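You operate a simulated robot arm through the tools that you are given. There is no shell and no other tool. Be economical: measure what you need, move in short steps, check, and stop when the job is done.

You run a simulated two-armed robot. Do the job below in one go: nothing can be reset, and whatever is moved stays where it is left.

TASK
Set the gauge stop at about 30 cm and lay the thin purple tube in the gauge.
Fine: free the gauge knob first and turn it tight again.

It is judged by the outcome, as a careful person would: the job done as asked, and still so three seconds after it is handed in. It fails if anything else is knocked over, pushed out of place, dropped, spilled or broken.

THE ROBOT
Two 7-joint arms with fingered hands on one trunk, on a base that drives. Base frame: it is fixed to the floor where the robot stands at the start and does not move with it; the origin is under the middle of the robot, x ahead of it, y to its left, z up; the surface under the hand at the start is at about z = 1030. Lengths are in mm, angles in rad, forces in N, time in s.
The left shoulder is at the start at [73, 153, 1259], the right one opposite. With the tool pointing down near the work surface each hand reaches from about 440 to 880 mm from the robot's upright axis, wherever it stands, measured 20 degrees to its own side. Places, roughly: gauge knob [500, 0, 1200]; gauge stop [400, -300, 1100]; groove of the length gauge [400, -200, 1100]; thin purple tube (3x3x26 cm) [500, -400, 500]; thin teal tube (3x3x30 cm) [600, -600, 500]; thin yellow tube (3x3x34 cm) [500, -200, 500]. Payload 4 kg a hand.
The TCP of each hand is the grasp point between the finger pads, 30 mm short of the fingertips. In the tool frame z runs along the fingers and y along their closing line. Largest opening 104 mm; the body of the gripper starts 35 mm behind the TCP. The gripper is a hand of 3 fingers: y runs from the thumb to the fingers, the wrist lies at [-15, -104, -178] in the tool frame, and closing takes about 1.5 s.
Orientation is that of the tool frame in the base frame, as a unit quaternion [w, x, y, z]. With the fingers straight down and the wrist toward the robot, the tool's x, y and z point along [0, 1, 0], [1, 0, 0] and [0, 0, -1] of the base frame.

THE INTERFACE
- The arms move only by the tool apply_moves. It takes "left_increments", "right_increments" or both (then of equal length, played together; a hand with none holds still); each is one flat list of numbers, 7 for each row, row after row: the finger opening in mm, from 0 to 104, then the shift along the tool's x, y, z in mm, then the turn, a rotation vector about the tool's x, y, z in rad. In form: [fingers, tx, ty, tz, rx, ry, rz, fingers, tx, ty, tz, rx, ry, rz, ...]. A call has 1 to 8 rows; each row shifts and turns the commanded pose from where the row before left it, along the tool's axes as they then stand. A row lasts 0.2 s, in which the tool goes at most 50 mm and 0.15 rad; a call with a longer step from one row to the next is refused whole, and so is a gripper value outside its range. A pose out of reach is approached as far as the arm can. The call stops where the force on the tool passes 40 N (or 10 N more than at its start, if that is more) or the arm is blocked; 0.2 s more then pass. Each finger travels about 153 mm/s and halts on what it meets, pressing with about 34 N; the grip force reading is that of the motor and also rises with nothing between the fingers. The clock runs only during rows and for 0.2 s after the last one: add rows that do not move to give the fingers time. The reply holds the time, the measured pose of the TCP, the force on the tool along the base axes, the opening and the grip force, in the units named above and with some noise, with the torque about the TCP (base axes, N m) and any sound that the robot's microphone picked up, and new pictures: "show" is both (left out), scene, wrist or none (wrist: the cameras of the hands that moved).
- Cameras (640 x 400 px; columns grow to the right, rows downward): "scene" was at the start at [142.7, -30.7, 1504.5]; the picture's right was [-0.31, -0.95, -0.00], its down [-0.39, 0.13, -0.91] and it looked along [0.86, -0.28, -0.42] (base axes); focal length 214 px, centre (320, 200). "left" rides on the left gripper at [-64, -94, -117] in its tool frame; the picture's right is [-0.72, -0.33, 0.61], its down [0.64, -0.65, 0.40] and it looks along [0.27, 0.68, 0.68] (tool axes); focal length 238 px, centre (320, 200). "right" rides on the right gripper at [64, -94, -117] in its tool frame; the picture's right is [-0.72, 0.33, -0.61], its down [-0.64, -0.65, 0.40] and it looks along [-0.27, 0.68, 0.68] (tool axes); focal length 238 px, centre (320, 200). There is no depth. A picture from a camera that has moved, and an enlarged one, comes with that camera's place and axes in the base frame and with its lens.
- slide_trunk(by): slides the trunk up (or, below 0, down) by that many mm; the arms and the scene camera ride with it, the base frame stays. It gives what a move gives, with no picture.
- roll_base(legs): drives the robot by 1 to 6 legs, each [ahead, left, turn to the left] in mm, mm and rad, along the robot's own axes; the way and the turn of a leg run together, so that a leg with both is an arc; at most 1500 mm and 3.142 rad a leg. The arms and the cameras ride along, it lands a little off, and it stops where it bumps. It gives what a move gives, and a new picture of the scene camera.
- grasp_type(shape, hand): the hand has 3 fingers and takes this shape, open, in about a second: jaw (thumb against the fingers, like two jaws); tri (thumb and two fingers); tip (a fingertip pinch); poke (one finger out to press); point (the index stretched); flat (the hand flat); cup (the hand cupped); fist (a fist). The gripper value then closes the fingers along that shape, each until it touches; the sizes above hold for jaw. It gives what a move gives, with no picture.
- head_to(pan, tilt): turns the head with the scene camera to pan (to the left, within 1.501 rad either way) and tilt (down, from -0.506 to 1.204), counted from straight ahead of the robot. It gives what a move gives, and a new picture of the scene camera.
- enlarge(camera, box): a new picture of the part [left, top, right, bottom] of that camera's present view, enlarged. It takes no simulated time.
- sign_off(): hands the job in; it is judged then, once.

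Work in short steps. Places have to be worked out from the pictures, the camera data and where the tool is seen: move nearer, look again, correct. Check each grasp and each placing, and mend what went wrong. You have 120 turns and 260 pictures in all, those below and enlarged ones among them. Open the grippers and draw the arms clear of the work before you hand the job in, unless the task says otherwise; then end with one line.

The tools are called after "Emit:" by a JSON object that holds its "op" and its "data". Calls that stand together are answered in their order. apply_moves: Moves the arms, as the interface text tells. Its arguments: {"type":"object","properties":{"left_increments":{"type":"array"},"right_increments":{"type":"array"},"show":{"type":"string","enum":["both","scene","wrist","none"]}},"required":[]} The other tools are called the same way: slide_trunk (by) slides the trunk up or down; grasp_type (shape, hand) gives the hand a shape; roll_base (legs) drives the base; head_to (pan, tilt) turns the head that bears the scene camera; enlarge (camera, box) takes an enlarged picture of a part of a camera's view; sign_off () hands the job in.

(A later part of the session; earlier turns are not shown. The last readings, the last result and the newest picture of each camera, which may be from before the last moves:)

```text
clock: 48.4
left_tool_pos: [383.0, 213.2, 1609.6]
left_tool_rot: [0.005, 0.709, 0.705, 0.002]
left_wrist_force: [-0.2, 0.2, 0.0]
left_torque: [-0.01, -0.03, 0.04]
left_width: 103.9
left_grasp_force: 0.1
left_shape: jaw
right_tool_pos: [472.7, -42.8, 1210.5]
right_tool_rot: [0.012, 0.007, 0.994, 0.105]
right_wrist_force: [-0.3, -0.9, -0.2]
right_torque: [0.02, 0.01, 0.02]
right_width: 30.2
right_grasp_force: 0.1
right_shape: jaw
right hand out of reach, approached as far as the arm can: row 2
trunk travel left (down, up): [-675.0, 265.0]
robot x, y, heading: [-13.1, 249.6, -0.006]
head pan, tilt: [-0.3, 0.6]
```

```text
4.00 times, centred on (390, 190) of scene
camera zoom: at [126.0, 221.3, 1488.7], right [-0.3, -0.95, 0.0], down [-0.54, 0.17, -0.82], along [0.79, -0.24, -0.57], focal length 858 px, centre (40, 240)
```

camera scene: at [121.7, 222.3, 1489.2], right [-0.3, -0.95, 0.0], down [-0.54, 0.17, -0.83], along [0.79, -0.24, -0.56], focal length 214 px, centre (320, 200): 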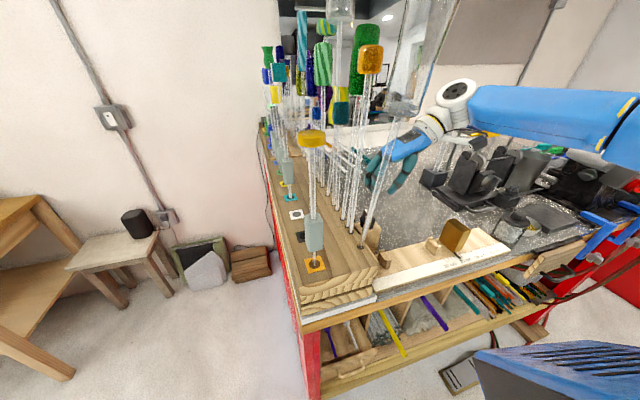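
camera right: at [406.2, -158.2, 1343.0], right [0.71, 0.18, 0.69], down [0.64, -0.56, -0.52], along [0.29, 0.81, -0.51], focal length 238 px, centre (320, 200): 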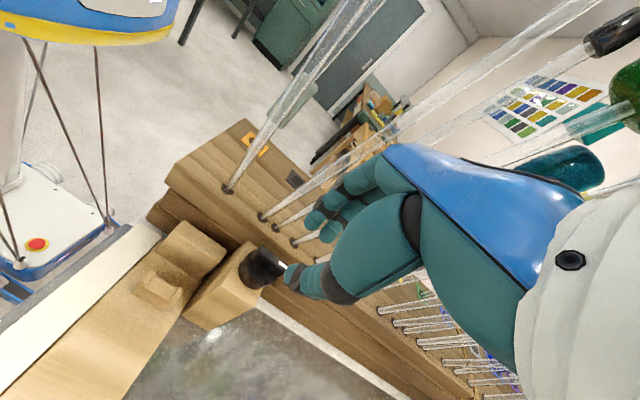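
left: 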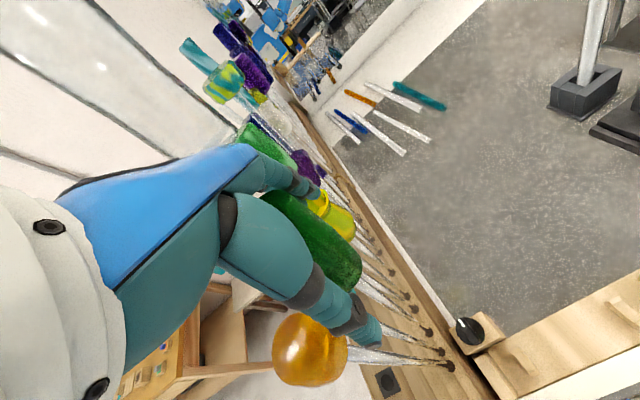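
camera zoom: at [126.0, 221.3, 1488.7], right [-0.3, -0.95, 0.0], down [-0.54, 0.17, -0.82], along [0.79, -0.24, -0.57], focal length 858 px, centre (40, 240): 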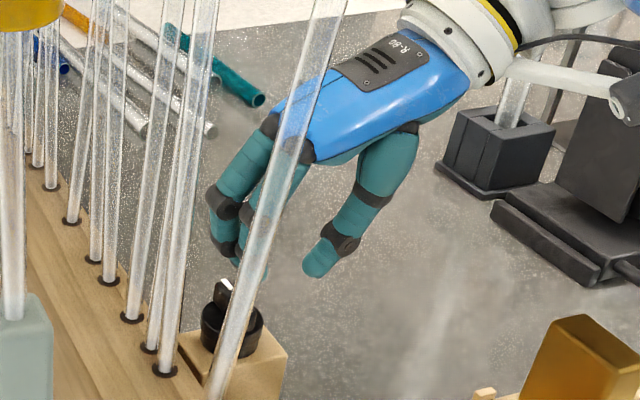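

Bar end ≈[493,-10,1165]; the finger gap midpoint is ≈[472,-30,1180]. I shift +19 in y, +4 in x, watching the force.

Emit:
{"op": "apply_moves", "data": {"right_increments": [32, -2, 9.3, 2, 0, 0, 0, 32, -2, 9.3, 2, 0, 0, 0, 32, 0, 0, 0, 0, 0, 0], "show": "none"}}

Emit:
{"op": "enlarge", "data": {"camera": "right", "box": [180, 170, 380, 330]}}

Emit:
{"op": "enlarge", "data": {"camera": "scene", "box": [350, 140, 430, 240]}}

```text
clock: 49.2
left_tool_pos: [384.2, 213.7, 1608.4]
left_tool_rot: [0.005, 0.709, 0.706, 0.002]
left_wrist_force: [0.3, 0.5, -0.6]
left_torque: [0.02, 0.01, -0.01]
left_width: 103.9
left_grasp_force: 0.1
left_shape: jaw
right_tool_pos: [477.6, -22.8, 1210.8]
right_tool_rot: [0.011, 0.007, 0.995, 0.103]
right_wrist_force: [-0.4, -0.4, 0.2]
right_torque: [0.03, 0.03, -0.01]
right_width: 31.4
right_grasp_force: 0.0
right_shape: jaw
trunk travel left (down, up): [-675.0, 265.0]
robot x, y, heading: [-16.7, 249.4, -0.008]
head pan, tilt: [-0.3, 0.6]
```

```text
2.50 times, centred on (280, 250) of right
camera zoom: at [408.6, -136.7, 1304.2], right [0.71, 0.18, 0.68], down [0.64, -0.57, -0.52], along [0.29, 0.81, -0.52], focal length 596 px, centre (420, 75)
```

zoom: 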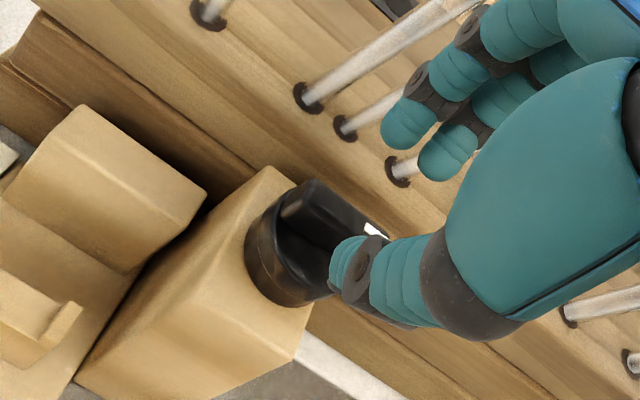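

```text
4.00 times, centred on (390, 190) of scene
camera zoom: at [127.2, 222.0, 1488.6], right [-0.3, -0.95, 0.0], down [-0.54, 0.17, -0.82], along [0.79, -0.24, -0.57], focal length 858 px, centre (40, 240)
```

zoom: 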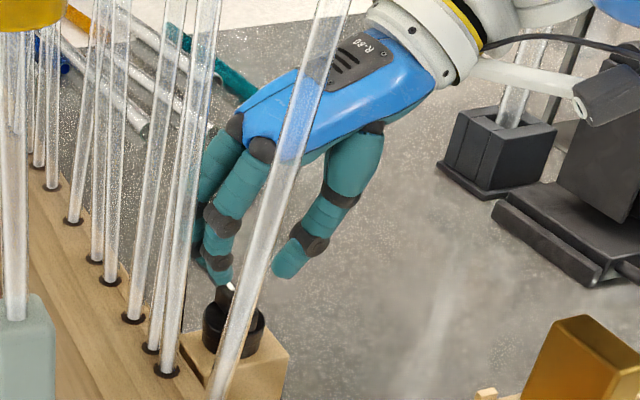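

No contact. I descend 30 mm straight down around the bar.

Emit:
{"op": "apply_moves", "data": {"right_increments": [32, 0, -2.1, 10, 0, 0, 0, 32, 0, -2.1, 10, 0, 0, 0, 32, 0, -2.1, 10, 0, 0, 0, 32, 0, 0, 0, 0, 0, 0], "show": "none"}}

Emit:
{"op": "enlarge", "data": {"camera": "right", "box": [180, 170, 380, 330]}}

Emit:
{"op": "enlarge", "data": {"camera": "scene", "box": [350, 140, 430, 240]}}

```text
clock: 50.2
left_tool_pos: [382.8, 214.6, 1609.9]
left_tool_rot: [0.005, 0.709, 0.705, 0.001]
left_wrist_force: [0.9, 0.1, 0.0]
left_torque: [0.03, 0.0, 0.01]
left_width: 103.8
left_grasp_force: 0.0
left_shape: jaw
right_tool_pos: [464.0, -21.0, 1187.7]
right_tool_rot: [0.011, 0.007, 0.994, 0.105]
right_wrist_force: [0.2, -0.5, -0.4]
right_torque: [0.02, 0.03, -0.01]
right_width: 31.7
right_grasp_force: 0.0
right_shape: jaw
right hand out of reach, approached as far as the arm can: row 1, 2, 3
trunk travel left (down, up): [-675.0, 265.0]
robot x, y, heading: [-13.7, 250.6, -0.0]
head pan, tilt: [-0.3, 0.6]
```

```text
2.50 times, centred on (280, 250) of right
camera zoom: at [395.9, -134.6, 1280.7], right [0.71, 0.18, 0.68], down [0.64, -0.56, -0.52], along [0.29, 0.81, -0.52], focal length 596 px, centre (420, 75)
```

zoom: 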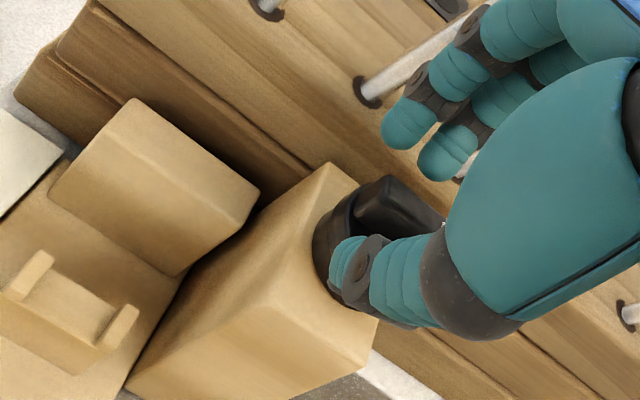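

```text
4.00 times, centred on (390, 190) of scene
camera zoom: at [126.5, 222.6, 1488.7], right [-0.3, -0.95, 0.0], down [-0.54, 0.17, -0.82], along [0.79, -0.24, -0.57], focal length 858 px, centre (40, 240)
```

zoom: 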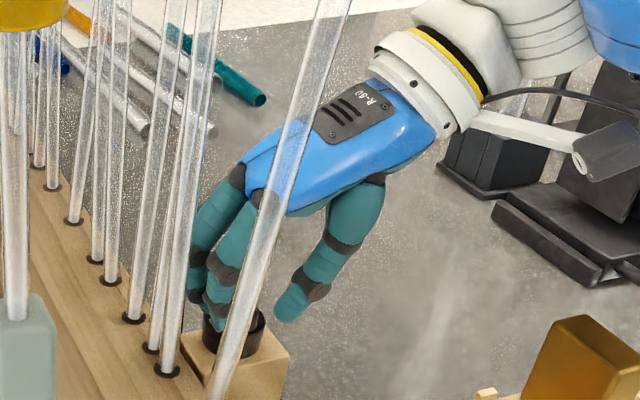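

Joint limits with this tilt keep it from going lower. I raise a bit, reduce the tilt to ~0.1 rad and narrow the opening to 26.

Emit:
{"op": "apply_moves", "data": {"right_increments": [30, 0, 5, -25, 0, 0, 0, 28, 0, 0, 0, 0.11, 0, 0, 26, -8, 0, 0, 0, 0, 0, 26, -6, 4, 0, 0, 0, 0, 26, 0, 0, 0, 0, 0, 0], "show": "none"}}

Emit:
{"op": "enlarge", "data": {"camera": "right", "box": [180, 170, 380, 330]}}

Emit:
{"op": "enlarge", "data": {"camera": "scene", "box": [350, 140, 430, 240]}}

```text
clock: 51.4
left_tool_pos: [383.7, 215.9, 1609.8]
left_tool_rot: [0.004, 0.709, 0.705, 0.001]
left_wrist_force: [0.4, 0.5, 1.1]
left_torque: [-0.01, 0.01, 0.01]
left_width: 103.8
left_grasp_force: 0.0
left_shape: jaw
right_tool_pos: [479.5, -16.3, 1211.3]
right_tool_rot: [0.011, 0.007, 0.999, 0.052]
right_wrist_force: [4.1, -2.3, -1.9]
right_torque: [0.01, 0.09, -0.19]
right_width: 26.1
right_grasp_force: 0.0
right_shape: jaw
trunk travel left (down, up): [-675.0, 265.0]
robot x, y, heading: [-19.0, 254.4, -0.0]
head pan, tilt: [-0.3, 0.6]
```

```text
2.50 times, centred on (280, 250) of right
camera zoom: at [411.2, -119.2, 1317.6], right [0.71, 0.25, 0.66], down [0.64, -0.62, -0.46], along [0.29, 0.75, -0.6], focal length 596 px, centre (420, 75)
```

zoom: 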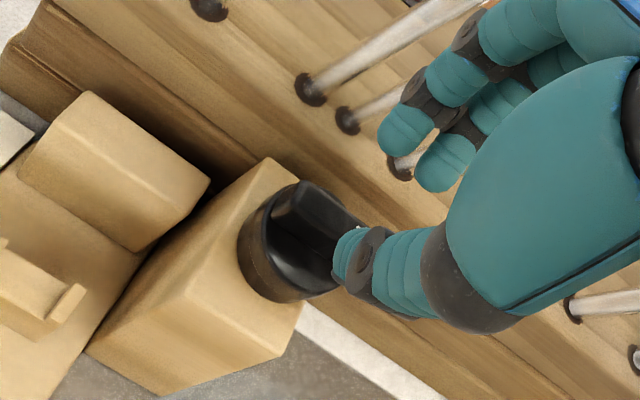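

```text
4.00 times, centred on (390, 190) of scene
camera zoom: at [127.6, 223.7, 1488.6], right [-0.3, -0.95, 0.0], down [-0.54, 0.17, -0.82], along [0.79, -0.24, -0.57], focal length 858 px, centre (40, 240)
```

zoom: 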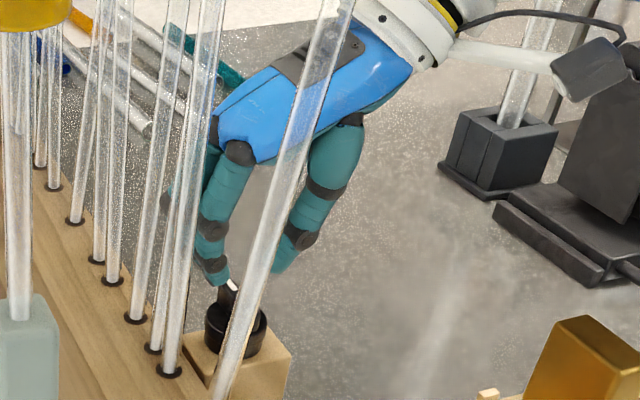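

Slight rod contact (4 N) at this tilt, so I go back to 0.2 rad tilt, raised, and bring the base 35 mm closer to regain reach.

Emit:
{"op": "apply_moves", "data": {"right_increments": [26, 0, -12, 0, 0, 0, 0, 26, 0, -10, -10, -0.11, 0, 0, 26, 0, 0, 0, 0, 0, 0], "show": "none"}}

Emit:
{"op": "roll_base", "data": {"legs": [[35, 0, 0]]}}

Emit:
{"op": "apply_moves", "data": {"right_increments": [28, 0, 0, 0, 0, 0, 0, 28, 0, 0, 0, 0, 0, 0], "show": "none"}}

```text
clock: 52.2
left_tool_pos: [383.5, 214.8, 1608.4]
left_tool_rot: [0.004, 0.709, 0.705, 0.002]
left_wrist_force: [-0.7, 0.9, -0.6]
left_torque: [0.0, 0.02, -0.01]
left_width: 104.0
left_grasp_force: 0.1
left_shape: jaw
right_tool_pos: [476.9, -40.5, 1219.8]
right_tool_rot: [0.01, 0.006, 0.994, 0.106]
right_wrist_force: [-0.2, 0.3, -0.3]
right_torque: [0.01, 0.0, 0.0]
right_width: 26.1
right_grasp_force: 0.1
right_shape: jaw
trunk travel left (down, up): [-675.0, 265.0]
robot x, y, heading: [-11.2, 251.4, 0.001]
head pan, tilt: [-0.3, 0.6]
```

```text
clock: 53.0
left_tool_pos: [405.2, 213.9, 1613.6]
left_tool_rot: [0.008, 0.71, 0.704, 0.005]
left_wrist_force: [-0.6, -0.3, 0.4]
left_torque: [-0.01, -0.09, -0.02]
left_width: 103.6
left_grasp_force: 0.0
left_shape: jaw
right_tool_pos: [502.6, -40.4, 1224.8]
right_tool_rot: [0.016, 0.005, 0.994, 0.106]
right_wrist_force: [-0.1, -0.1, 0.1]
right_torque: [0.0, -0.05, -0.02]
right_width: 26.2
right_grasp_force: 0.1
right_shape: jaw
trunk travel left (down, up): [-675.0, 265.0]
robot x, y, heading: [25.0, 253.1, 0.001]
head pan, tilt: [-0.3, 0.6]
camera scene: at [151.8, 221.0, 1489.8], right [-0.3, -0.95, 0.0], down [-0.53, 0.17, -0.83], along [0.79, -0.24, -0.56], focal length 214 px, centre (320, 200)
```

scene: 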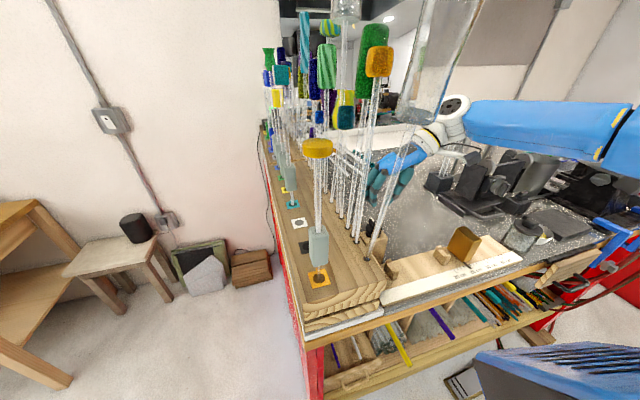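

```text
clock: 53.6
left_tool_pos: [415.9, 215.8, 1611.0]
left_tool_rot: [0.007, 0.71, 0.704, 0.003]
left_wrist_force: [0.9, -0.4, 0.0]
left_torque: [-0.03, -0.01, 0.02]
left_width: 103.8
left_grasp_force: 0.1
left_shape: jaw
right_tool_pos: [511.1, -38.0, 1222.7]
right_tool_rot: [0.013, 0.006, 0.994, 0.105]
right_wrist_force: [0.9, 0.1, -0.4]
right_torque: [0.0, 0.0, -0.02]
right_width: 27.2
right_grasp_force: 0.0
right_shape: jaw
trunk travel left (down, up): [-675.0, 265.0]
robot x, y, heading: [26.5, 252.5, 0.002]
head pan, tilt: [-0.3, 0.6]
```

Now I position at [478,-22] above the bar and descend with tilt.

Emit:
{"op": "apply_moves", "data": {"right_increments": [28, 17, 0, 0, 0, 0, 0, 28, 16, 14, 15, 0, 0, 0, 28, 0, -2.1, 10, 0, 0, 0, 28, 0, -2.1, 10, 0, 0, 0, 28, 0, -1, 6, 0, 0, 0, 28, 0, 0, 0, 0, 0, 0], "show": "none"}}

Emit:
{"op": "enlarge", "data": {"camera": "right", "box": [180, 170, 380, 330]}}

Emit:
{"op": "enlarge", "data": {"camera": "scene", "box": [350, 140, 430, 260]}}

```text
clock: 55.0
left_tool_pos: [415.1, 218.0, 1610.9]
left_tool_rot: [0.007, 0.71, 0.704, 0.003]
left_wrist_force: [-0.6, -0.3, 0.6]
left_torque: [-0.01, -0.04, 0.02]
left_width: 103.7
left_grasp_force: 0.0
left_shape: jaw
right_tool_pos: [478.5, -21.0, 1183.6]
right_tool_rot: [0.013, 0.005, 0.994, 0.106]
right_wrist_force: [0.3, 0.6, -0.5]
right_torque: [-0.04, 0.0, 0.01]
right_width: 27.7
right_grasp_force: 0.1
right_shape: jaw
trunk travel left (down, up): [-675.0, 265.0]
robot x, y, heading: [24.3, 250.3, 0.0]
head pan, tilt: [-0.3, 0.6]
```

```text
2.50 times, centred on (280, 250) of right
camera zoom: at [410.0, -134.9, 1276.1], right [0.71, 0.18, 0.69], down [0.65, -0.56, -0.52], along [0.29, 0.81, -0.51], focal length 596 px, centre (420, 75)
```

zoom: 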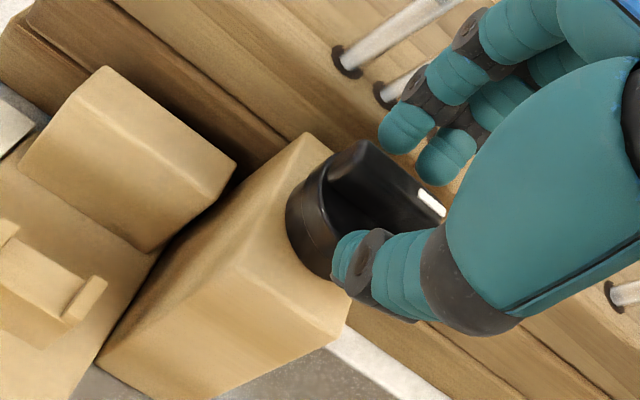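

```text
3.33 times, centred on (390, 200) of scene
camera zoom: at [162.8, 222.8, 1488.7], right [-0.3, -0.95, 0.0], down [-0.54, 0.17, -0.82], along [0.79, -0.24, -0.57], focal length 715 px, centre (87, 200)
```

zoom: 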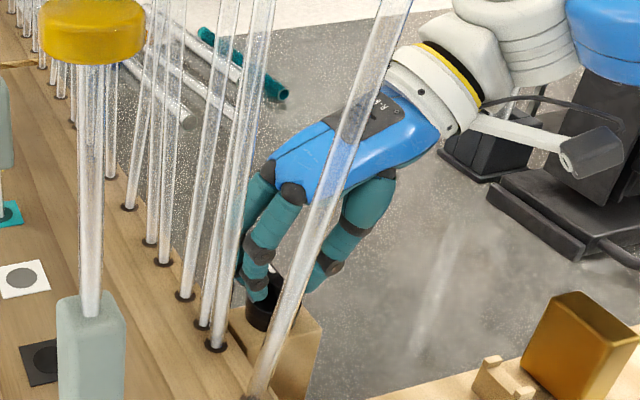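

Free of contact and in reach. I go 7 mm lower and close the fingers on the bar.

Emit:
{"op": "apply_moves", "data": {"right_increments": [28, 0, -1.5, 7, 0, 0, 0, 0, 0, 0, 0, 0, 0, 0, 0, 0, 0, 0, 0, 0, 0, 0, 0, 0, 0, 0, 0, 0], "show": "none"}}

Emit:
{"op": "enlarge", "data": {"camera": "right", "box": [180, 170, 380, 330]}}

Emit:
{"op": "enlarge", "data": {"camera": "scene", "box": [350, 140, 430, 260]}}

```text
clock: 56.0
left_tool_pos: [413.3, 216.7, 1611.3]
left_tool_rot: [0.007, 0.71, 0.705, 0.003]
left_wrist_force: [-0.1, 0.1, 0.3]
left_torque: [-0.05, -0.02, -0.01]
left_width: 103.8
left_grasp_force: 0.1
left_shape: jaw
right_tool_pos: [476.8, -22.3, 1176.3]
right_tool_rot: [0.015, 0.007, 0.994, 0.107]
right_wrist_force: [2.2, -5.9, 17.5]
right_torque: [-0.26, 0.11, -0.09]
right_width: 23.0
right_grasp_force: 34.3
right_shape: jaw
trunk travel left (down, up): [-675.0, 265.0]
robot x, y, heading: [24.5, 248.8, 0.0]
head pan, tilt: [-0.3, 0.6]
```

```text
2.50 times, centred on (280, 250) of right
camera zoom: at [408.9, -135.8, 1270.2], right [0.7, 0.18, 0.69], down [0.65, -0.56, -0.51], along [0.3, 0.81, -0.51], focal length 596 px, centre (420, 75)
```

zoom: 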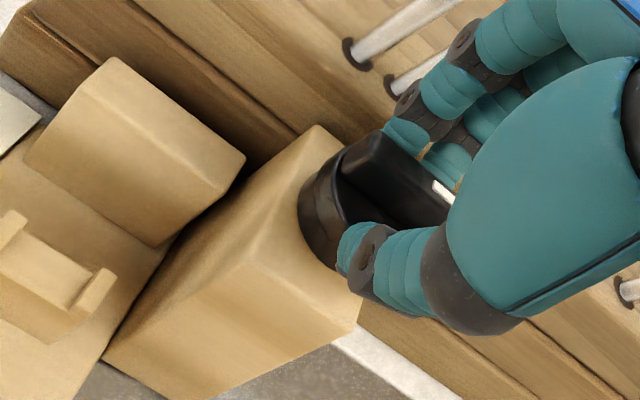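

```text
3.33 times, centred on (390, 200) of scene
camera zoom: at [160.6, 221.8, 1489.2], right [-0.3, -0.95, 0.0], down [-0.54, 0.17, -0.82], along [0.79, -0.24, -0.57], focal length 715 px, centre (87, 200)
```

zoom: 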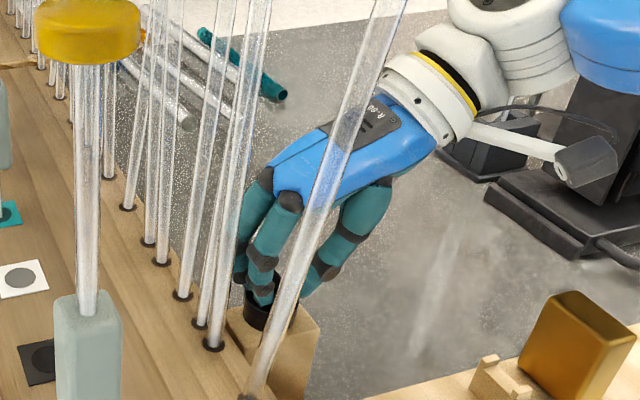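

Grip is on the bar (23 mm, 34 N). I ease up 1.5 mm and turn the hand counter-clockwise about the knob axis by 0.3 rad.

Emit:
{"op": "apply_moves", "data": {"right_increments": [0, 0, 0.3, -1.5, 0, 0, 0, 0, -1, 0, 0, 0, 0.0214, -0.0977, 0, -1, 0, 0, 0, 0.0214, -0.0977, 0, -1, 0, 0, 0, 0.0214, -0.0977, 0, 0, 0, 0, 0, 0, 0], "show": "none"}}

Emit:
{"op": "enlarge", "data": {"camera": "right", "box": [180, 170, 380, 330]}}

Emit:
{"op": "enlarge", "data": {"camera": "scene", "box": [350, 140, 430, 260]}}

```text
clock: 57.2
left_tool_pos: [424.4, 217.0, 1608.2]
left_tool_rot: [0.005, 0.709, 0.705, 0.0]
left_wrist_force: [0.1, 0.4, -0.3]
left_torque: [-0.01, -0.02, 0.0]
left_width: 103.5
left_grasp_force: 0.1
left_shape: jaw
right_tool_pos: [478.6, -19.9, 1179.5]
right_tool_rot: [-0.002, -0.14, 0.985, 0.098]
right_wrist_force: [29.4, -0.3, 1.5]
right_torque: [-0.72, -0.7, -0.59]
right_width: 21.2
right_grasp_force: 34.2
right_shape: jaw
right hand out of reach, approached as far as the arm can: row 3, 4
trunk travel left (down, up): [-675.0, 265.0]
robot x, y, heading: [24.8, 248.6, -0.001]
head pan, tilt: [-0.3, 0.6]
```

```text
2.50 times, centred on (280, 250) of right
camera zoom: at [445.7, -148.0, 1274.6], right [0.62, 0.39, 0.68], down [0.78, -0.36, -0.51], along [0.05, 0.85, -0.53], focal length 596 px, centre (420, 75)
```

zoom: 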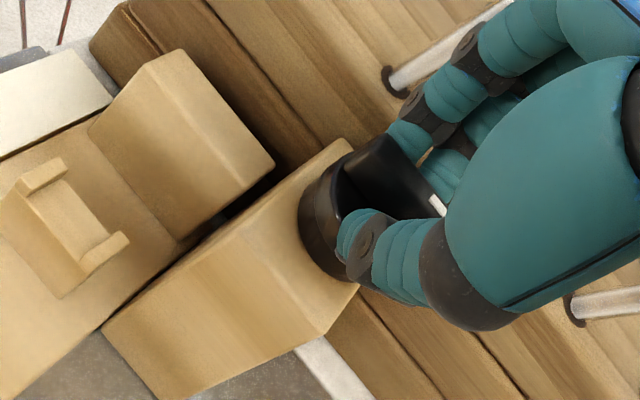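

```text
3.33 times, centred on (390, 200) of scene
camera zoom: at [174.3, 223.7, 1487.5], right [-0.3, -0.96, 0.0], down [-0.55, 0.17, -0.82], along [0.78, -0.24, -0.57], focal length 715 px, centre (87, 200)
```

zoom: 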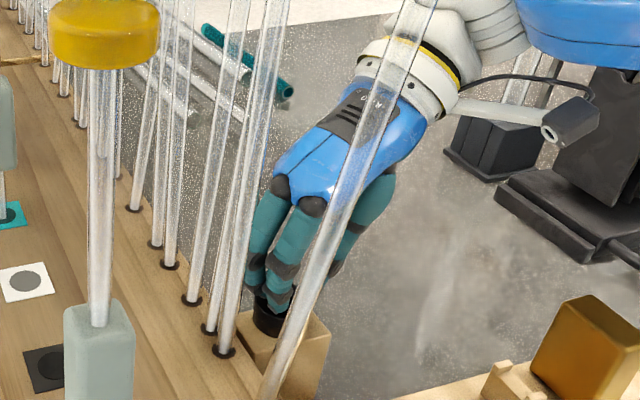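

The bar turned with the hand by ~0.28 rad, so counter-clockwise turning works; the arm ran out of yaw range. I release, lift off, and relocate the base so the arm has room to keep turning.

Emit:
{"op": "apply_moves", "data": {"right_increments": [40, 0, 0, 0, 0, 0, 0, 40, 0, 0, 0, 0, 0, 0, 36, 0, 4, -20, 0, 0, 0, 36, 0, 6, -30, 0, 0, 0, 36, 0, -30, -10, 0, 0, 0, 36, 0, 0, 0, 0, 0, 0], "show": "wrist"}}

Emit:
{"op": "enlarge", "data": {"camera": "right", "box": [180, 170, 380, 330]}}

```text
clock: 58.6
left_tool_pos: [416.1, 214.3, 1609.8]
left_tool_rot: [0.006, 0.709, 0.705, 0.002]
left_wrist_force: [-0.3, -1.1, 0.0]
left_torque: [0.04, 0.0, 0.02]
left_width: 103.9
left_grasp_force: 0.1
left_shape: jaw
right_tool_pos: [477.3, -51.8, 1235.2]
right_tool_rot: [-0.005, -0.142, 0.984, 0.104]
right_wrist_force: [0.1, -0.6, -0.2]
right_torque: [-0.01, 0.01, 0.0]
right_width: 36.2
right_grasp_force: 0.2
right_shape: jaw
trunk travel left (down, up): [-675.0, 265.0]
robot x, y, heading: [19.3, 251.1, -0.007]
head pan, tilt: [-0.3, 0.6]
camera right: at [446.0, -181.1, 1329.5], right [0.62, 0.38, 0.68], down [0.78, -0.35, -0.52], along [0.04, 0.85, -0.52], focal length 238 px, centre (320, 200)
```

right: 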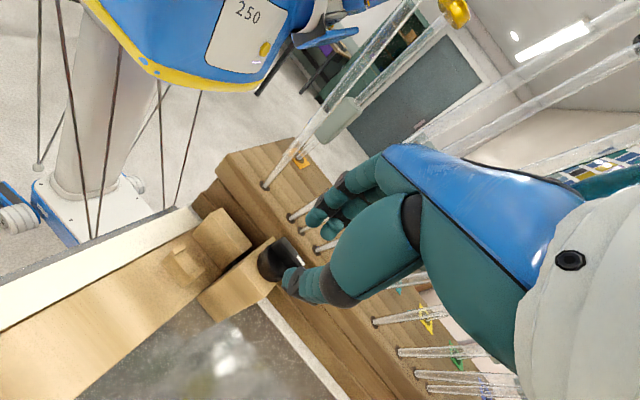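

```text
2.50 times, centred on (280, 250) of right
camera zoom: at [446.0, -181.1, 1329.5], right [0.62, 0.38, 0.68], down [0.78, -0.35, -0.52], along [0.04, 0.85, -0.52], focal length 596 px, centre (420, 75)
```

zoom: 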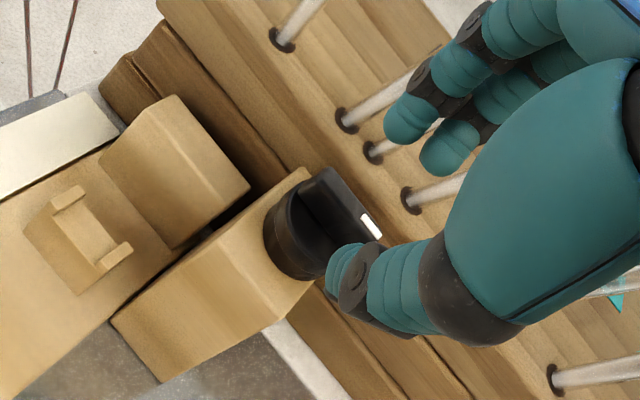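

Now I reposition the base: back, right, turn left 0.9 rad.

Emit:
{"op": "roll_base", "data": {"legs": [[-250, 0, 0], [0, -580, 0], [0, 0, 0.9]]}}

Emit:
{"op": "apply_moves", "data": {"right_increments": [40, 0, 0, 0, 0, 0, 0.15, 40, 0, 0, 0, 0, 0, 0.15, 40, 0, 0, 0, 0, 0, 0.15, 40, 0, 0, 0, 0, 0, 0.15, 40, 0, 0, 0, 0, 0, 0.15, 40, 0, 0, 0, 0, 0, 0.1], "show": "wrist"}}

Emit:
{"op": "head_to", "data": {"pan": -0.3, "tilt": 0.6}}

```text
clock: 65.7
left_tool_pos: [41.9, -44.5, 1610.3]
left_tool_rot: [0.004, 0.337, 0.942, 0.005]
left_wrist_force: [-0.1, -0.7, 1.1]
left_torque: [0.01, 0.01, 0.01]
left_width: 104.0
left_grasp_force: 0.1
left_shape: jaw
right_tool_pos: [287.4, -163.3, 1235.4]
right_tool_rot: [-0.048, -0.552, 0.827, 0.092]
right_wrist_force: [0.8, 0.0, -0.1]
right_torque: [0.03, 0.02, -0.02]
right_width: 36.4
right_grasp_force: 0.1
right_shape: jaw
trunk travel left (down, up): [-675.0, 265.0]
robot x, y, heading: [-229.4, -323.7, 0.886]
head pan, tilt: [-0.3, 0.6]
camera scene: at [-120.0, -237.9, 1488.6], right [0.56, -0.83, 0.0], down [-0.47, -0.31, -0.82], along [0.68, 0.46, -0.57], focal length 214 px, centre (320, 200)
```

scene: 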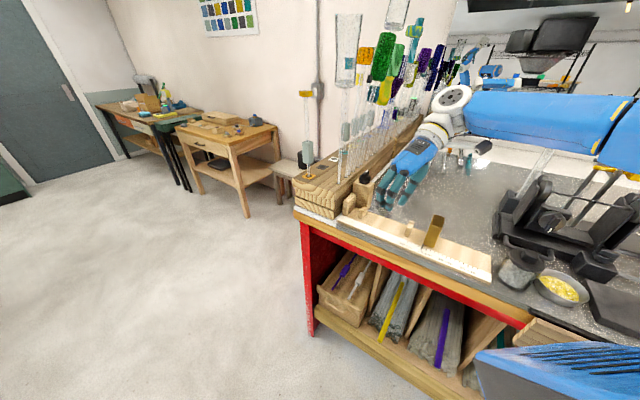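

```text
clock: 67.1
left_tool_pos: [37.2, -42.6, 1610.2]
left_tool_rot: [0.005, 0.336, 0.942, 0.005]
left_wrist_force: [-0.4, 0.9, -0.3]
left_torque: [-0.02, -0.01, 0.03]
left_width: 103.8
left_grasp_force: 0.0
left_shape: jaw
right_tool_pos: [284.8, -163.7, 1237.6]
right_tool_rot: [-0.08, -0.162, 0.982, 0.064]
right_wrist_force: [0.0, -0.1, -0.4]
right_torque: [0.0, -0.01, -0.02]
right_width: 39.8
right_grasp_force: 0.1
right_shape: jaw
trunk travel left (down, up): [-675.0, 265.0]
robot x, y, heading: [-232.6, -328.5, 0.886]
head pan, tilt: [-0.3, 0.6]
camera right: at [274.3, -282.9, 1346.3], right [0.68, 0.48, 0.55], down [0.73, -0.36, -0.58], along [-0.08, 0.8, -0.6], focal length 238 px, centre (320, 200)
```

right: 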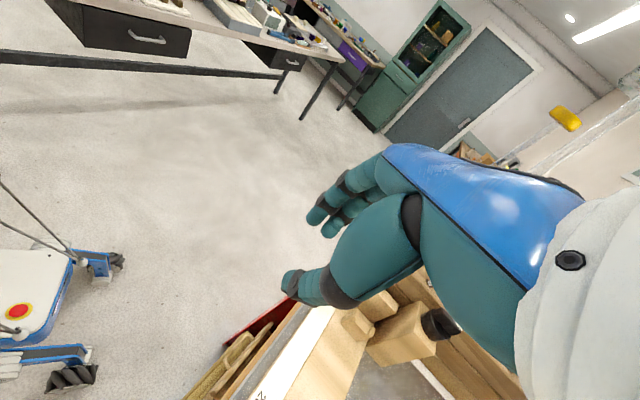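

```text
clock: 67.7
left_tool_pos: [37.2, -43.2, 1611.0]
left_tool_rot: [0.006, 0.336, 0.942, 0.005]
left_wrist_force: [0.1, -0.1, 0.4]
left_torque: [0.0, 0.01, -0.01]
left_width: 103.8
left_grasp_force: 0.0
left_shape: jaw
right_tool_pos: [284.3, -163.2, 1237.3]
right_tool_rot: [-0.079, -0.163, 0.981, 0.063]
right_wrist_force: [0.1, -0.3, -0.3]
right_torque: [0.0, 0.0, 0.0]
right_width: 39.6
right_grasp_force: 0.1
right_shape: jaw
trunk travel left (down, up): [-675.0, 265.0]
robot x, y, heading: [-228.3, -325.4, 0.89]
head pan, tilt: [-0.3, 0.6]
camera scene: at [-122.7, -236.9, 1488.8], right [0.56, -0.83, 0.0], down [-0.47, -0.31, -0.82], along [0.68, 0.46, -0.57], focal length 214 px, centre (320, 200)
```

scene: 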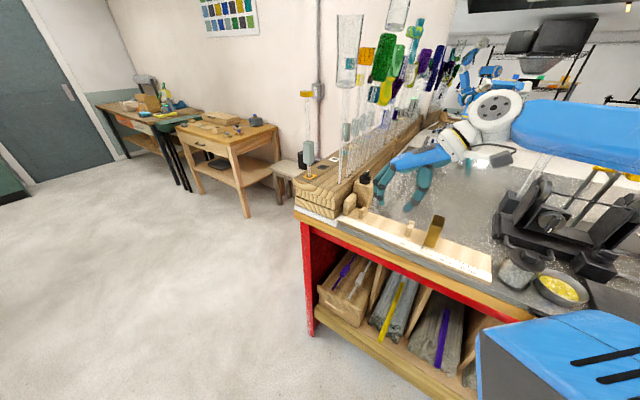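

The view is good and the knob visible. I remove the sideways tilt and drive the base toward the bench so the knob is within comfortable reach.

Emit:
{"op": "apply_moves", "data": {"right_increments": [40, 0, 0, 0, 0, -0.136, 0, 36, 0, 0, 0, 0, 0, 0], "show": "none"}}

Emit:
{"op": "roll_base", "data": {"legs": [[118, -146, 0]]}}

Emit:
{"op": "apply_moves", "data": {"right_increments": [36, 0, 0, 0, 0, 0, 0], "show": "wrist"}}

Emit:
{"op": "enlarge", "data": {"camera": "scene", "box": [300, 120, 460, 260]}}

```text
clock: 68.3
left_tool_pos: [36.6, -43.8, 1611.2]
left_tool_rot: [0.005, 0.336, 0.942, 0.005]
left_wrist_force: [-0.2, -0.2, -0.1]
left_torque: [-0.01, -0.01, 0.03]
left_width: 103.8
left_grasp_force: 0.1
left_shape: jaw
right_tool_pos: [284.7, -163.9, 1237.1]
right_tool_rot: [-0.013, -0.158, 0.985, 0.074]
right_wrist_force: [-0.8, 0.2, -0.2]
right_torque: [-0.02, -0.02, 0.03]
right_width: 36.5
right_grasp_force: 0.0
right_shape: jaw
trunk travel left (down, up): [-675.0, 265.0]
robot x, y, heading: [-232.6, -328.2, 0.896]
head pan, tilt: [-0.3, 0.6]
```

```text
clock: 69.8
left_tool_pos: [213.0, -40.3, 1612.6]
left_tool_rot: [0.01, 0.336, 0.942, 0.007]
left_wrist_force: [-0.1, -0.5, 0.3]
left_torque: [-0.01, -0.04, -0.02]
left_width: 103.8
left_grasp_force: 0.0
left_shape: jaw
right_tool_pos: [463.0, -160.4, 1241.4]
right_tool_rot: [-0.01, -0.158, 0.985, 0.071]
right_wrist_force: [-0.9, -0.1, -1.1]
right_torque: [0.03, 0.01, 0.0]
right_width: 36.2
right_grasp_force: 0.1
right_shape: jaw
trunk travel left (down, up): [-675.0, 265.0]
robot x, y, heading: [-43.9, -325.2, 0.894]
head pan, tilt: [-0.3, 0.6]
camera scene: at [53.5, -233.1, 1489.3], right [0.56, -0.83, 0.01], down [-0.46, -0.32, -0.83], along [0.69, 0.46, -0.56], focal length 214 px, centre (320, 200)
```

scene: 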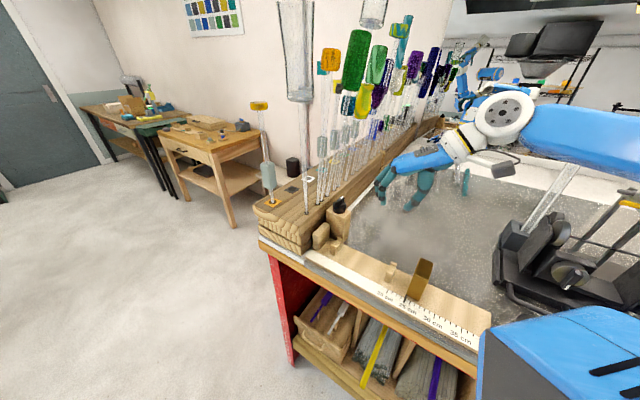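

```text
clock: 70.2
left_tool_pos: [232.8, -48.9, 1611.2]
left_tool_rot: [0.004, 0.336, 0.942, 0.006]
left_wrist_force: [0.5, -0.6, -0.4]
left_torque: [0.04, 0.03, 0.02]
left_width: 103.8
left_grasp_force: 0.0
left_shape: jaw
right_tool_pos: [479.3, -167.0, 1235.2]
right_tool_rot: [-0.017, -0.158, 0.984, 0.077]
right_wrist_force: [0.0, -1.0, -0.1]
right_torque: [0.01, 0.04, -0.01]
right_width: 36.4
right_grasp_force: 0.0
right_shape: jaw
trunk travel left (down, up): [-675.0, 265.0]
robot x, y, heading: [-43.1, -329.6, 0.891]
head pan, tilt: [-0.3, 0.6]
camera right: at [452.8, -292.0, 1336.6], right [0.62, 0.44, 0.65], down [0.79, -0.35, -0.5], along [0.01, 0.82, -0.57], focal length 238 px, centre (320, 200)
```

right: 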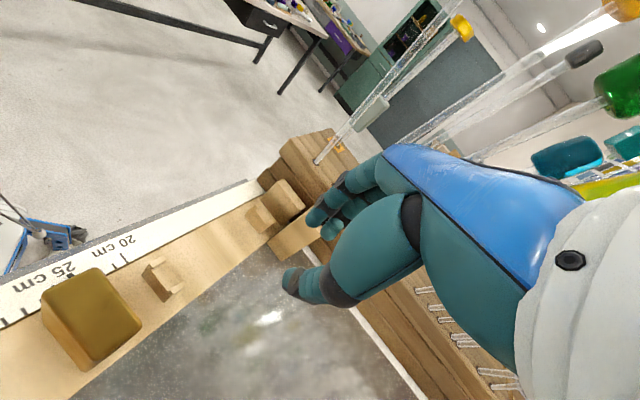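

```text
2.86 times, centred on (380, 190) of scene
camera zoom: at [75.2, -243.4, 1488.2], right [0.56, -0.83, -0.01], down [-0.48, -0.31, -0.82], along [0.68, 0.46, -0.57], focal length 613 px, centre (149, 229)
```

zoom: 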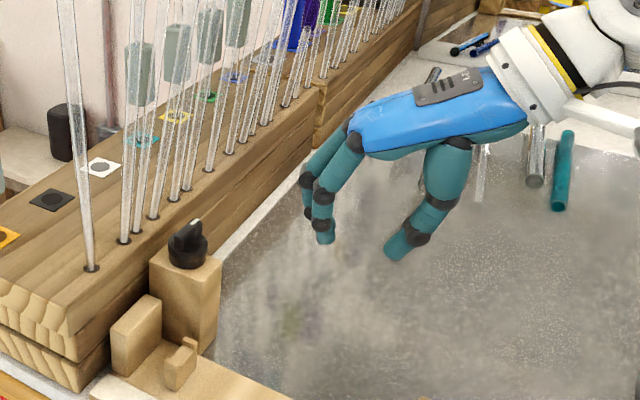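

Great pose: the hand's yaw matches the bar. I move toward the knob, stopping 30 mm short, above it.

Emit:
{"op": "apply_moves", "data": {"right_increments": [34, -12.6, 37.5, 5.8, 0, 0, 0, 34, -12.6, 37.5, 5.8, 0, 0, 0, 30, -12.6, 37.5, 5.8, 0, 0, 0, 30, 0, 0, 0, 0, 0, 0], "show": "none"}}

Emit:
{"op": "enlarge", "data": {"camera": "scene", "box": [320, 140, 440, 240]}}

Emit:
{"op": "enlarge", "data": {"camera": "right", "box": [180, 150, 400, 330]}}

```text
clock: 71.2
left_tool_pos: [225.7, -48.6, 1611.8]
left_tool_rot: [0.005, 0.336, 0.942, 0.007]
left_wrist_force: [-0.1, 0.0, 0.1]
left_torque: [0.01, -0.01, 0.0]
left_width: 103.7
left_grasp_force: 0.0
left_shape: jaw
right_tool_pos: [472.7, -45.1, 1236.7]
right_tool_rot: [-0.014, -0.158, 0.985, 0.074]
right_wrist_force: [0.3, 0.6, -1.0]
right_torque: [0.02, -0.01, 0.0]
right_width: 30.1
right_grasp_force: 0.1
right_shape: jaw
trunk travel left (down, up): [-675.0, 265.0]
robot x, y, heading: [-41.9, -329.1, 0.892]
head pan, tilt: [-0.3, 0.6]
```

```text
4.00 times, centred on (380, 190) of scene
camera zoom: at [67.3, -240.0, 1488.7], right [0.56, -0.83, 0.0], down [-0.47, -0.31, -0.82], along [0.68, 0.46, -0.57], focal length 858 px, centre (80, 240)
```

zoom: 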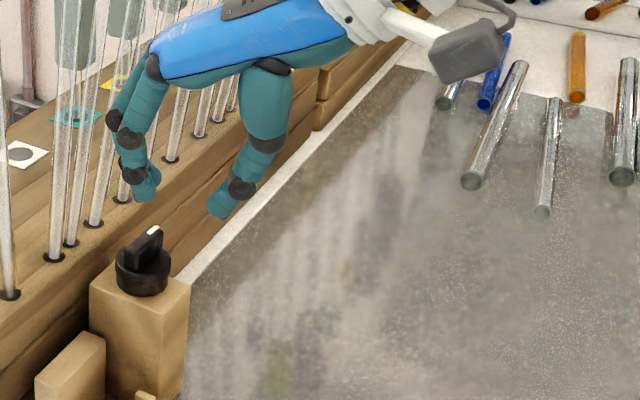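

```text
2.22 times, centred on (290, 240) of right
camera zoom: at [446.5, -169.7, 1337.4], right [0.61, 0.44, 0.65], down [0.79, -0.35, -0.5], along [0.01, 0.82, -0.57], focal length 530 px, centre (387, 111)
```

zoom: 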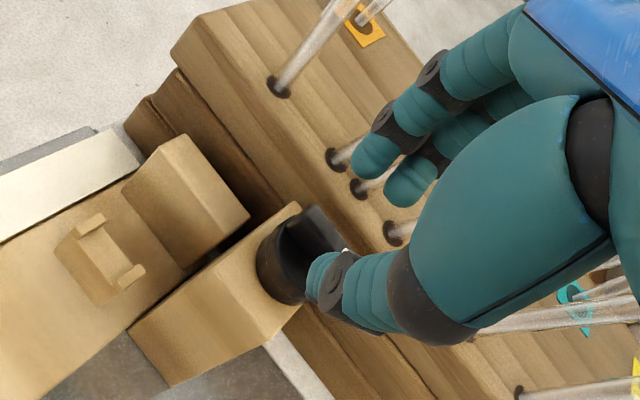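

I move over the bar, then descend with the fingers straddling it.

Emit:
{"op": "apply_moves", "data": {"right_increments": [30, -5.3, 11.3, 11.8, 0, 0, 0, 30, -5.3, 11.3, 11.8, 0, 0, 0, 30, 0, 0, 0, 0, 0, 0], "show": "none"}}

Emit:
{"op": "enlarge", "data": {"camera": "scene", "box": [320, 150, 400, 220]}}

Emit:
{"op": "enlarge", "data": {"camera": "right", "box": [180, 150, 400, 330]}}

```text
clock: 72.0
left_tool_pos: [225.2, -47.5, 1611.8]
left_tool_rot: [0.006, 0.336, 0.942, 0.005]
left_wrist_force: [-0.4, 0.4, -1.1]
left_torque: [0.02, -0.05, 0.01]
left_width: 103.9
left_grasp_force: 0.0
left_shape: jaw
right_tool_pos: [472.9, -19.0, 1216.4]
right_tool_rot: [-0.013, -0.159, 0.984, 0.075]
right_wrist_force: [0.1, -2.0, 0.5]
right_torque: [0.05, -0.02, 0.03]
right_width: 30.2
right_grasp_force: 0.0
right_shape: jaw
trunk travel left (down, up): [-675.0, 265.0]
robot x, y, heading: [-47.2, -326.6, 0.887]
head pan, tilt: [-0.3, 0.6]
```

```text
5.71 times, centred on (360, 185) of scene
camera zoom: at [65.6, -240.0, 1488.8], right [0.56, -0.83, 0.0], down [-0.47, -0.31, -0.82], along [0.68, 0.46, -0.57], focal length 1226 px, centre (91, 286)
```

zoom: 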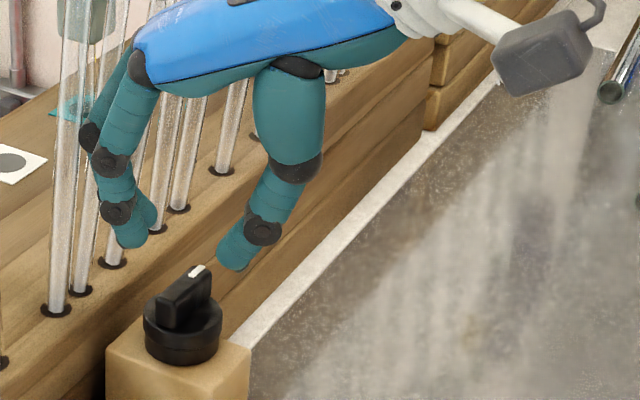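

```text
2.22 times, centred on (290, 240) of right
camera zoom: at [447.6, -142.3, 1318.4], right [0.61, 0.44, 0.65], down [0.79, -0.35, -0.5], along [0.01, 0.82, -0.57], focal length 530 px, centre (387, 111)
```

zoom: 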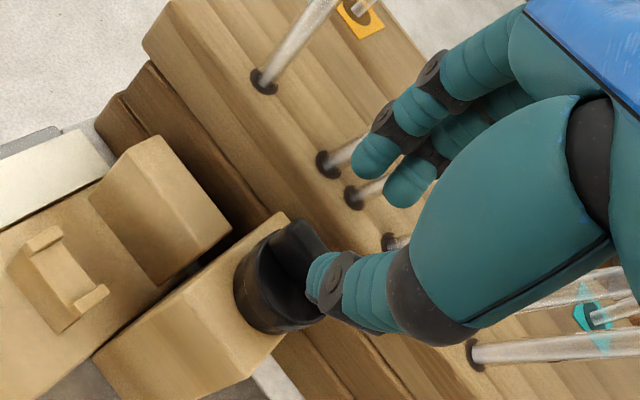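

Alignment looks right; straight descent of 36 mm, then close.

Emit:
{"op": "apply_moves", "data": {"right_increments": [30, 0, -1.9, 12, 0, 0, 0, 30, 0, -1.9, 12, 0, 0, 0, 30, 0, -1.9, 12, 0, 0, 0, 30, 0, 0, 0, 0, 0, 0, 0, 0, 0, 0, 0, 0, 0, 0, 0, 0, 0, 0, 0, 0, 0, 0, 0, 0, 0, 0, 0], "show": "none"}}

Emit:
{"op": "enlarge", "data": {"camera": "scene", "box": [320, 150, 400, 220]}}

Emit:
{"op": "enlarge", "data": {"camera": "right", "box": [180, 150, 400, 330]}}

```text
clock: 73.6
left_tool_pos: [222.8, -46.6, 1612.5]
left_tool_rot: [0.006, 0.337, 0.942, 0.006]
left_wrist_force: [-0.1, 0.6, 0.1]
left_torque: [-0.03, 0.03, 0.0]
left_width: 103.8
left_grasp_force: 0.1
left_shape: jaw
right_tool_pos: [474.0, -17.3, 1182.9]
right_tool_rot: [-0.012, -0.158, 0.985, 0.075]
right_wrist_force: [2.7, -3.3, 10.8]
right_torque: [-0.55, -0.11, -0.3]
right_width: 14.1
right_grasp_force: 34.1
right_shape: jaw
trunk travel left (down, up): [-675.0, 265.0]
robot x, y, heading: [-46.1, -328.4, 0.895]
head pan, tilt: [-0.3, 0.6]
```

```text
5.71 times, centred on (360, 185) of scene
camera zoom: at [64.0, -239.8, 1489.1], right [0.56, -0.83, 0.0], down [-0.47, -0.31, -0.82], along [0.68, 0.46, -0.57], focal length 1226 px, centre (91, 286)
```

zoom: 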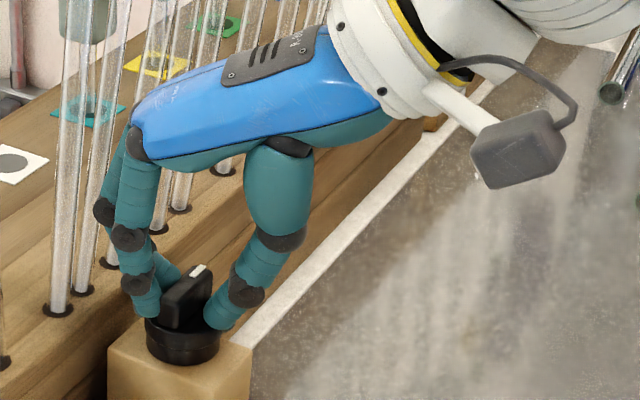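

```text
2.22 times, centred on (290, 240) of right
camera zoom: at [447.2, -141.1, 1283.8], right [0.61, 0.44, 0.66], down [0.79, -0.35, -0.5], along [0.01, 0.82, -0.57], focal length 530 px, centre (387, 111)
```

zoom: 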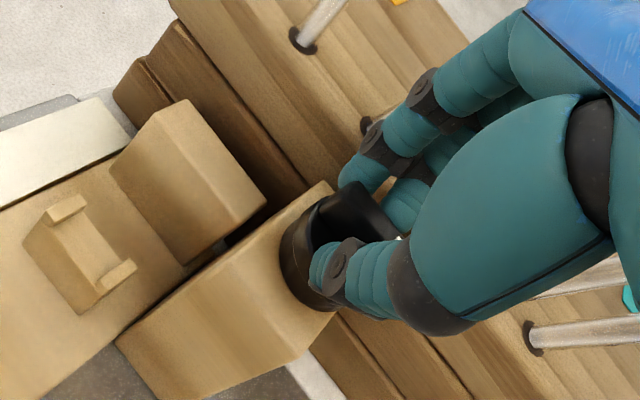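

Solid grip on the bar (14 mm, 34 N). I turn counter-clockwise about the vertical by ~0.7 rad.

Emit:
{"op": "apply_moves", "data": {"right_increments": [0, -0.5, -0.5, 0, 0, 0.019, -0.118, 0, -0.5, -0.5, 0, 0, 0.019, -0.118, 0, -0.5, -0.5, 0, 0, 0.019, -0.118, 0, -0.5, -0.5, 0, 0, 0.019, -0.118, 0, -0.5, -0.5, 0, 0, 0.019, -0.118, 0, -0.5, -0.5, 0, 0, 0.019, -0.118, 0, 0, 0, 0, 0, 0, 0], "show": "none"}}

Emit:
{"op": "enlarge", "data": {"camera": "scene", "box": [320, 150, 400, 220]}}

```text
clock: 75.2
left_tool_pos: [227.8, -41.9, 1610.5]
left_tool_rot: [0.006, 0.336, 0.942, 0.004]
left_wrist_force: [-0.3, 0.6, -1.0]
left_torque: [0.0, 0.04, 0.01]
left_width: 103.8
left_grasp_force: 0.1
left_shape: jaw
right_tool_pos: [435.6, -57.7, 1216.5]
right_tool_rot: [-0.037, -0.493, 0.867, 0.059]
right_wrist_force: [-0.3, -0.5, -1.2]
right_torque: [0.03, -0.03, 0.01]
right_width: 10.9
right_grasp_force: 34.0
right_shape: jaw
right hand out of reach, approached as far as the arm can: row 3, 4, 5, 6
trunk travel left (down, up): [-675.0, 265.0]
robot x, y, heading: [-43.9, -327.9, 0.892]
head pan, tilt: [-0.3, 0.6]
```

```text
5.71 times, centred on (360, 185) of scene
camera zoom: at [68.6, -233.2, 1488.1], right [0.56, -0.83, 0.0], down [-0.47, -0.32, -0.82], along [0.68, 0.46, -0.57], focal length 1226 px, centre (91, 286)
```

zoom: 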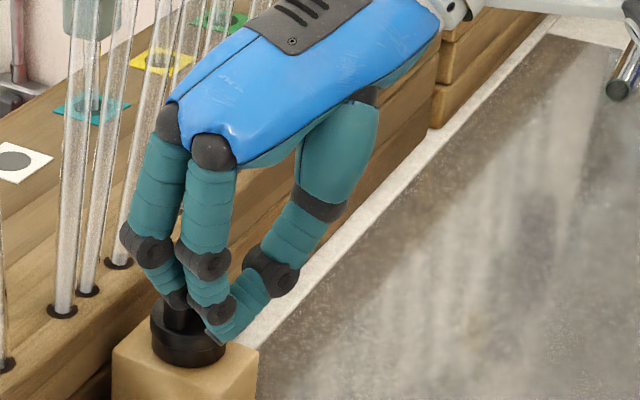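

The arm ran out of reach and slid off upward. I lift clear and look how far the bar turned.

Emit:
{"op": "apply_moves", "data": {"right_increments": [20, 0, 6, -35, 0, 0, 0, 36, 0, -30, 0, 0, 0, 0, 36, 0, 0, 0, 0, 0, 0], "show": "wrist"}}

Emit:
{"op": "enlarge", "data": {"camera": "scene", "box": [320, 150, 400, 220]}}

```text
clock: 76.0
left_tool_pos: [226.2, -46.4, 1611.2]
left_tool_rot: [0.005, 0.337, 0.942, 0.006]
left_wrist_force: [-0.4, 0.4, -0.2]
left_torque: [0.03, 0.01, 0.03]
left_width: 103.8
left_grasp_force: 0.0
left_shape: jaw
right_tool_pos: [458.4, -75.1, 1247.8]
right_tool_rot: [-0.042, -0.493, 0.866, 0.065]
right_wrist_force: [0.3, 0.5, -0.2]
right_torque: [-0.02, 0.01, 0.04]
right_width: 36.0
right_grasp_force: 0.1
right_shape: jaw
trunk travel left (down, up): [-675.0, 265.0]
robot x, y, heading: [-45.6, -325.6, 0.894]
head pan, tilt: [-0.3, 0.6]
camera right: at [522.0, -185.1, 1349.1], right [0.17, 0.74, 0.65], down [0.83, 0.25, -0.51], along [-0.54, 0.62, -0.57], focal length 238 px, centre (320, 200)
```

right: 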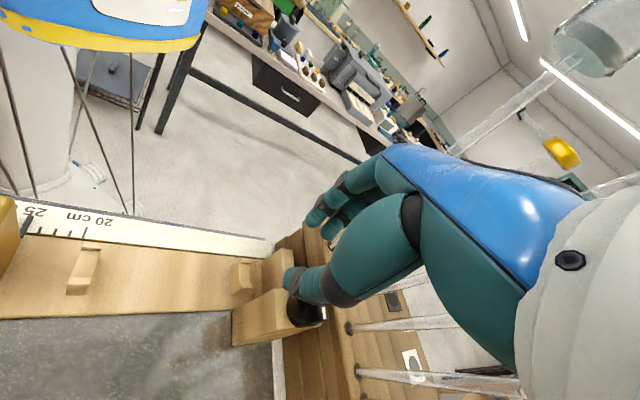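

```text
5.71 times, centred on (360, 185) of scene
camera zoom: at [67.3, -237.6, 1488.6], right [0.56, -0.83, 0.0], down [-0.47, -0.32, -0.82], along [0.68, 0.46, -0.57], focal length 1226 px, centre (91, 286)
```

zoom: 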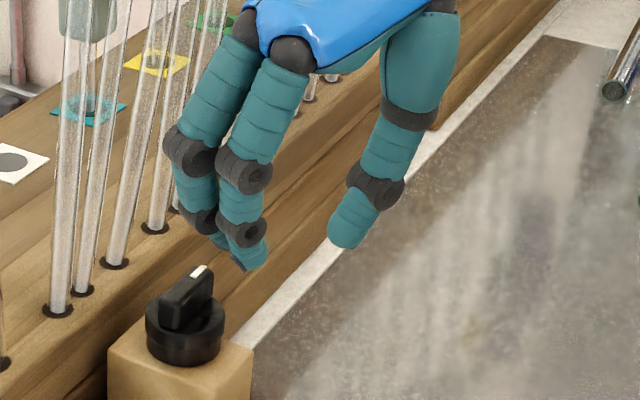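

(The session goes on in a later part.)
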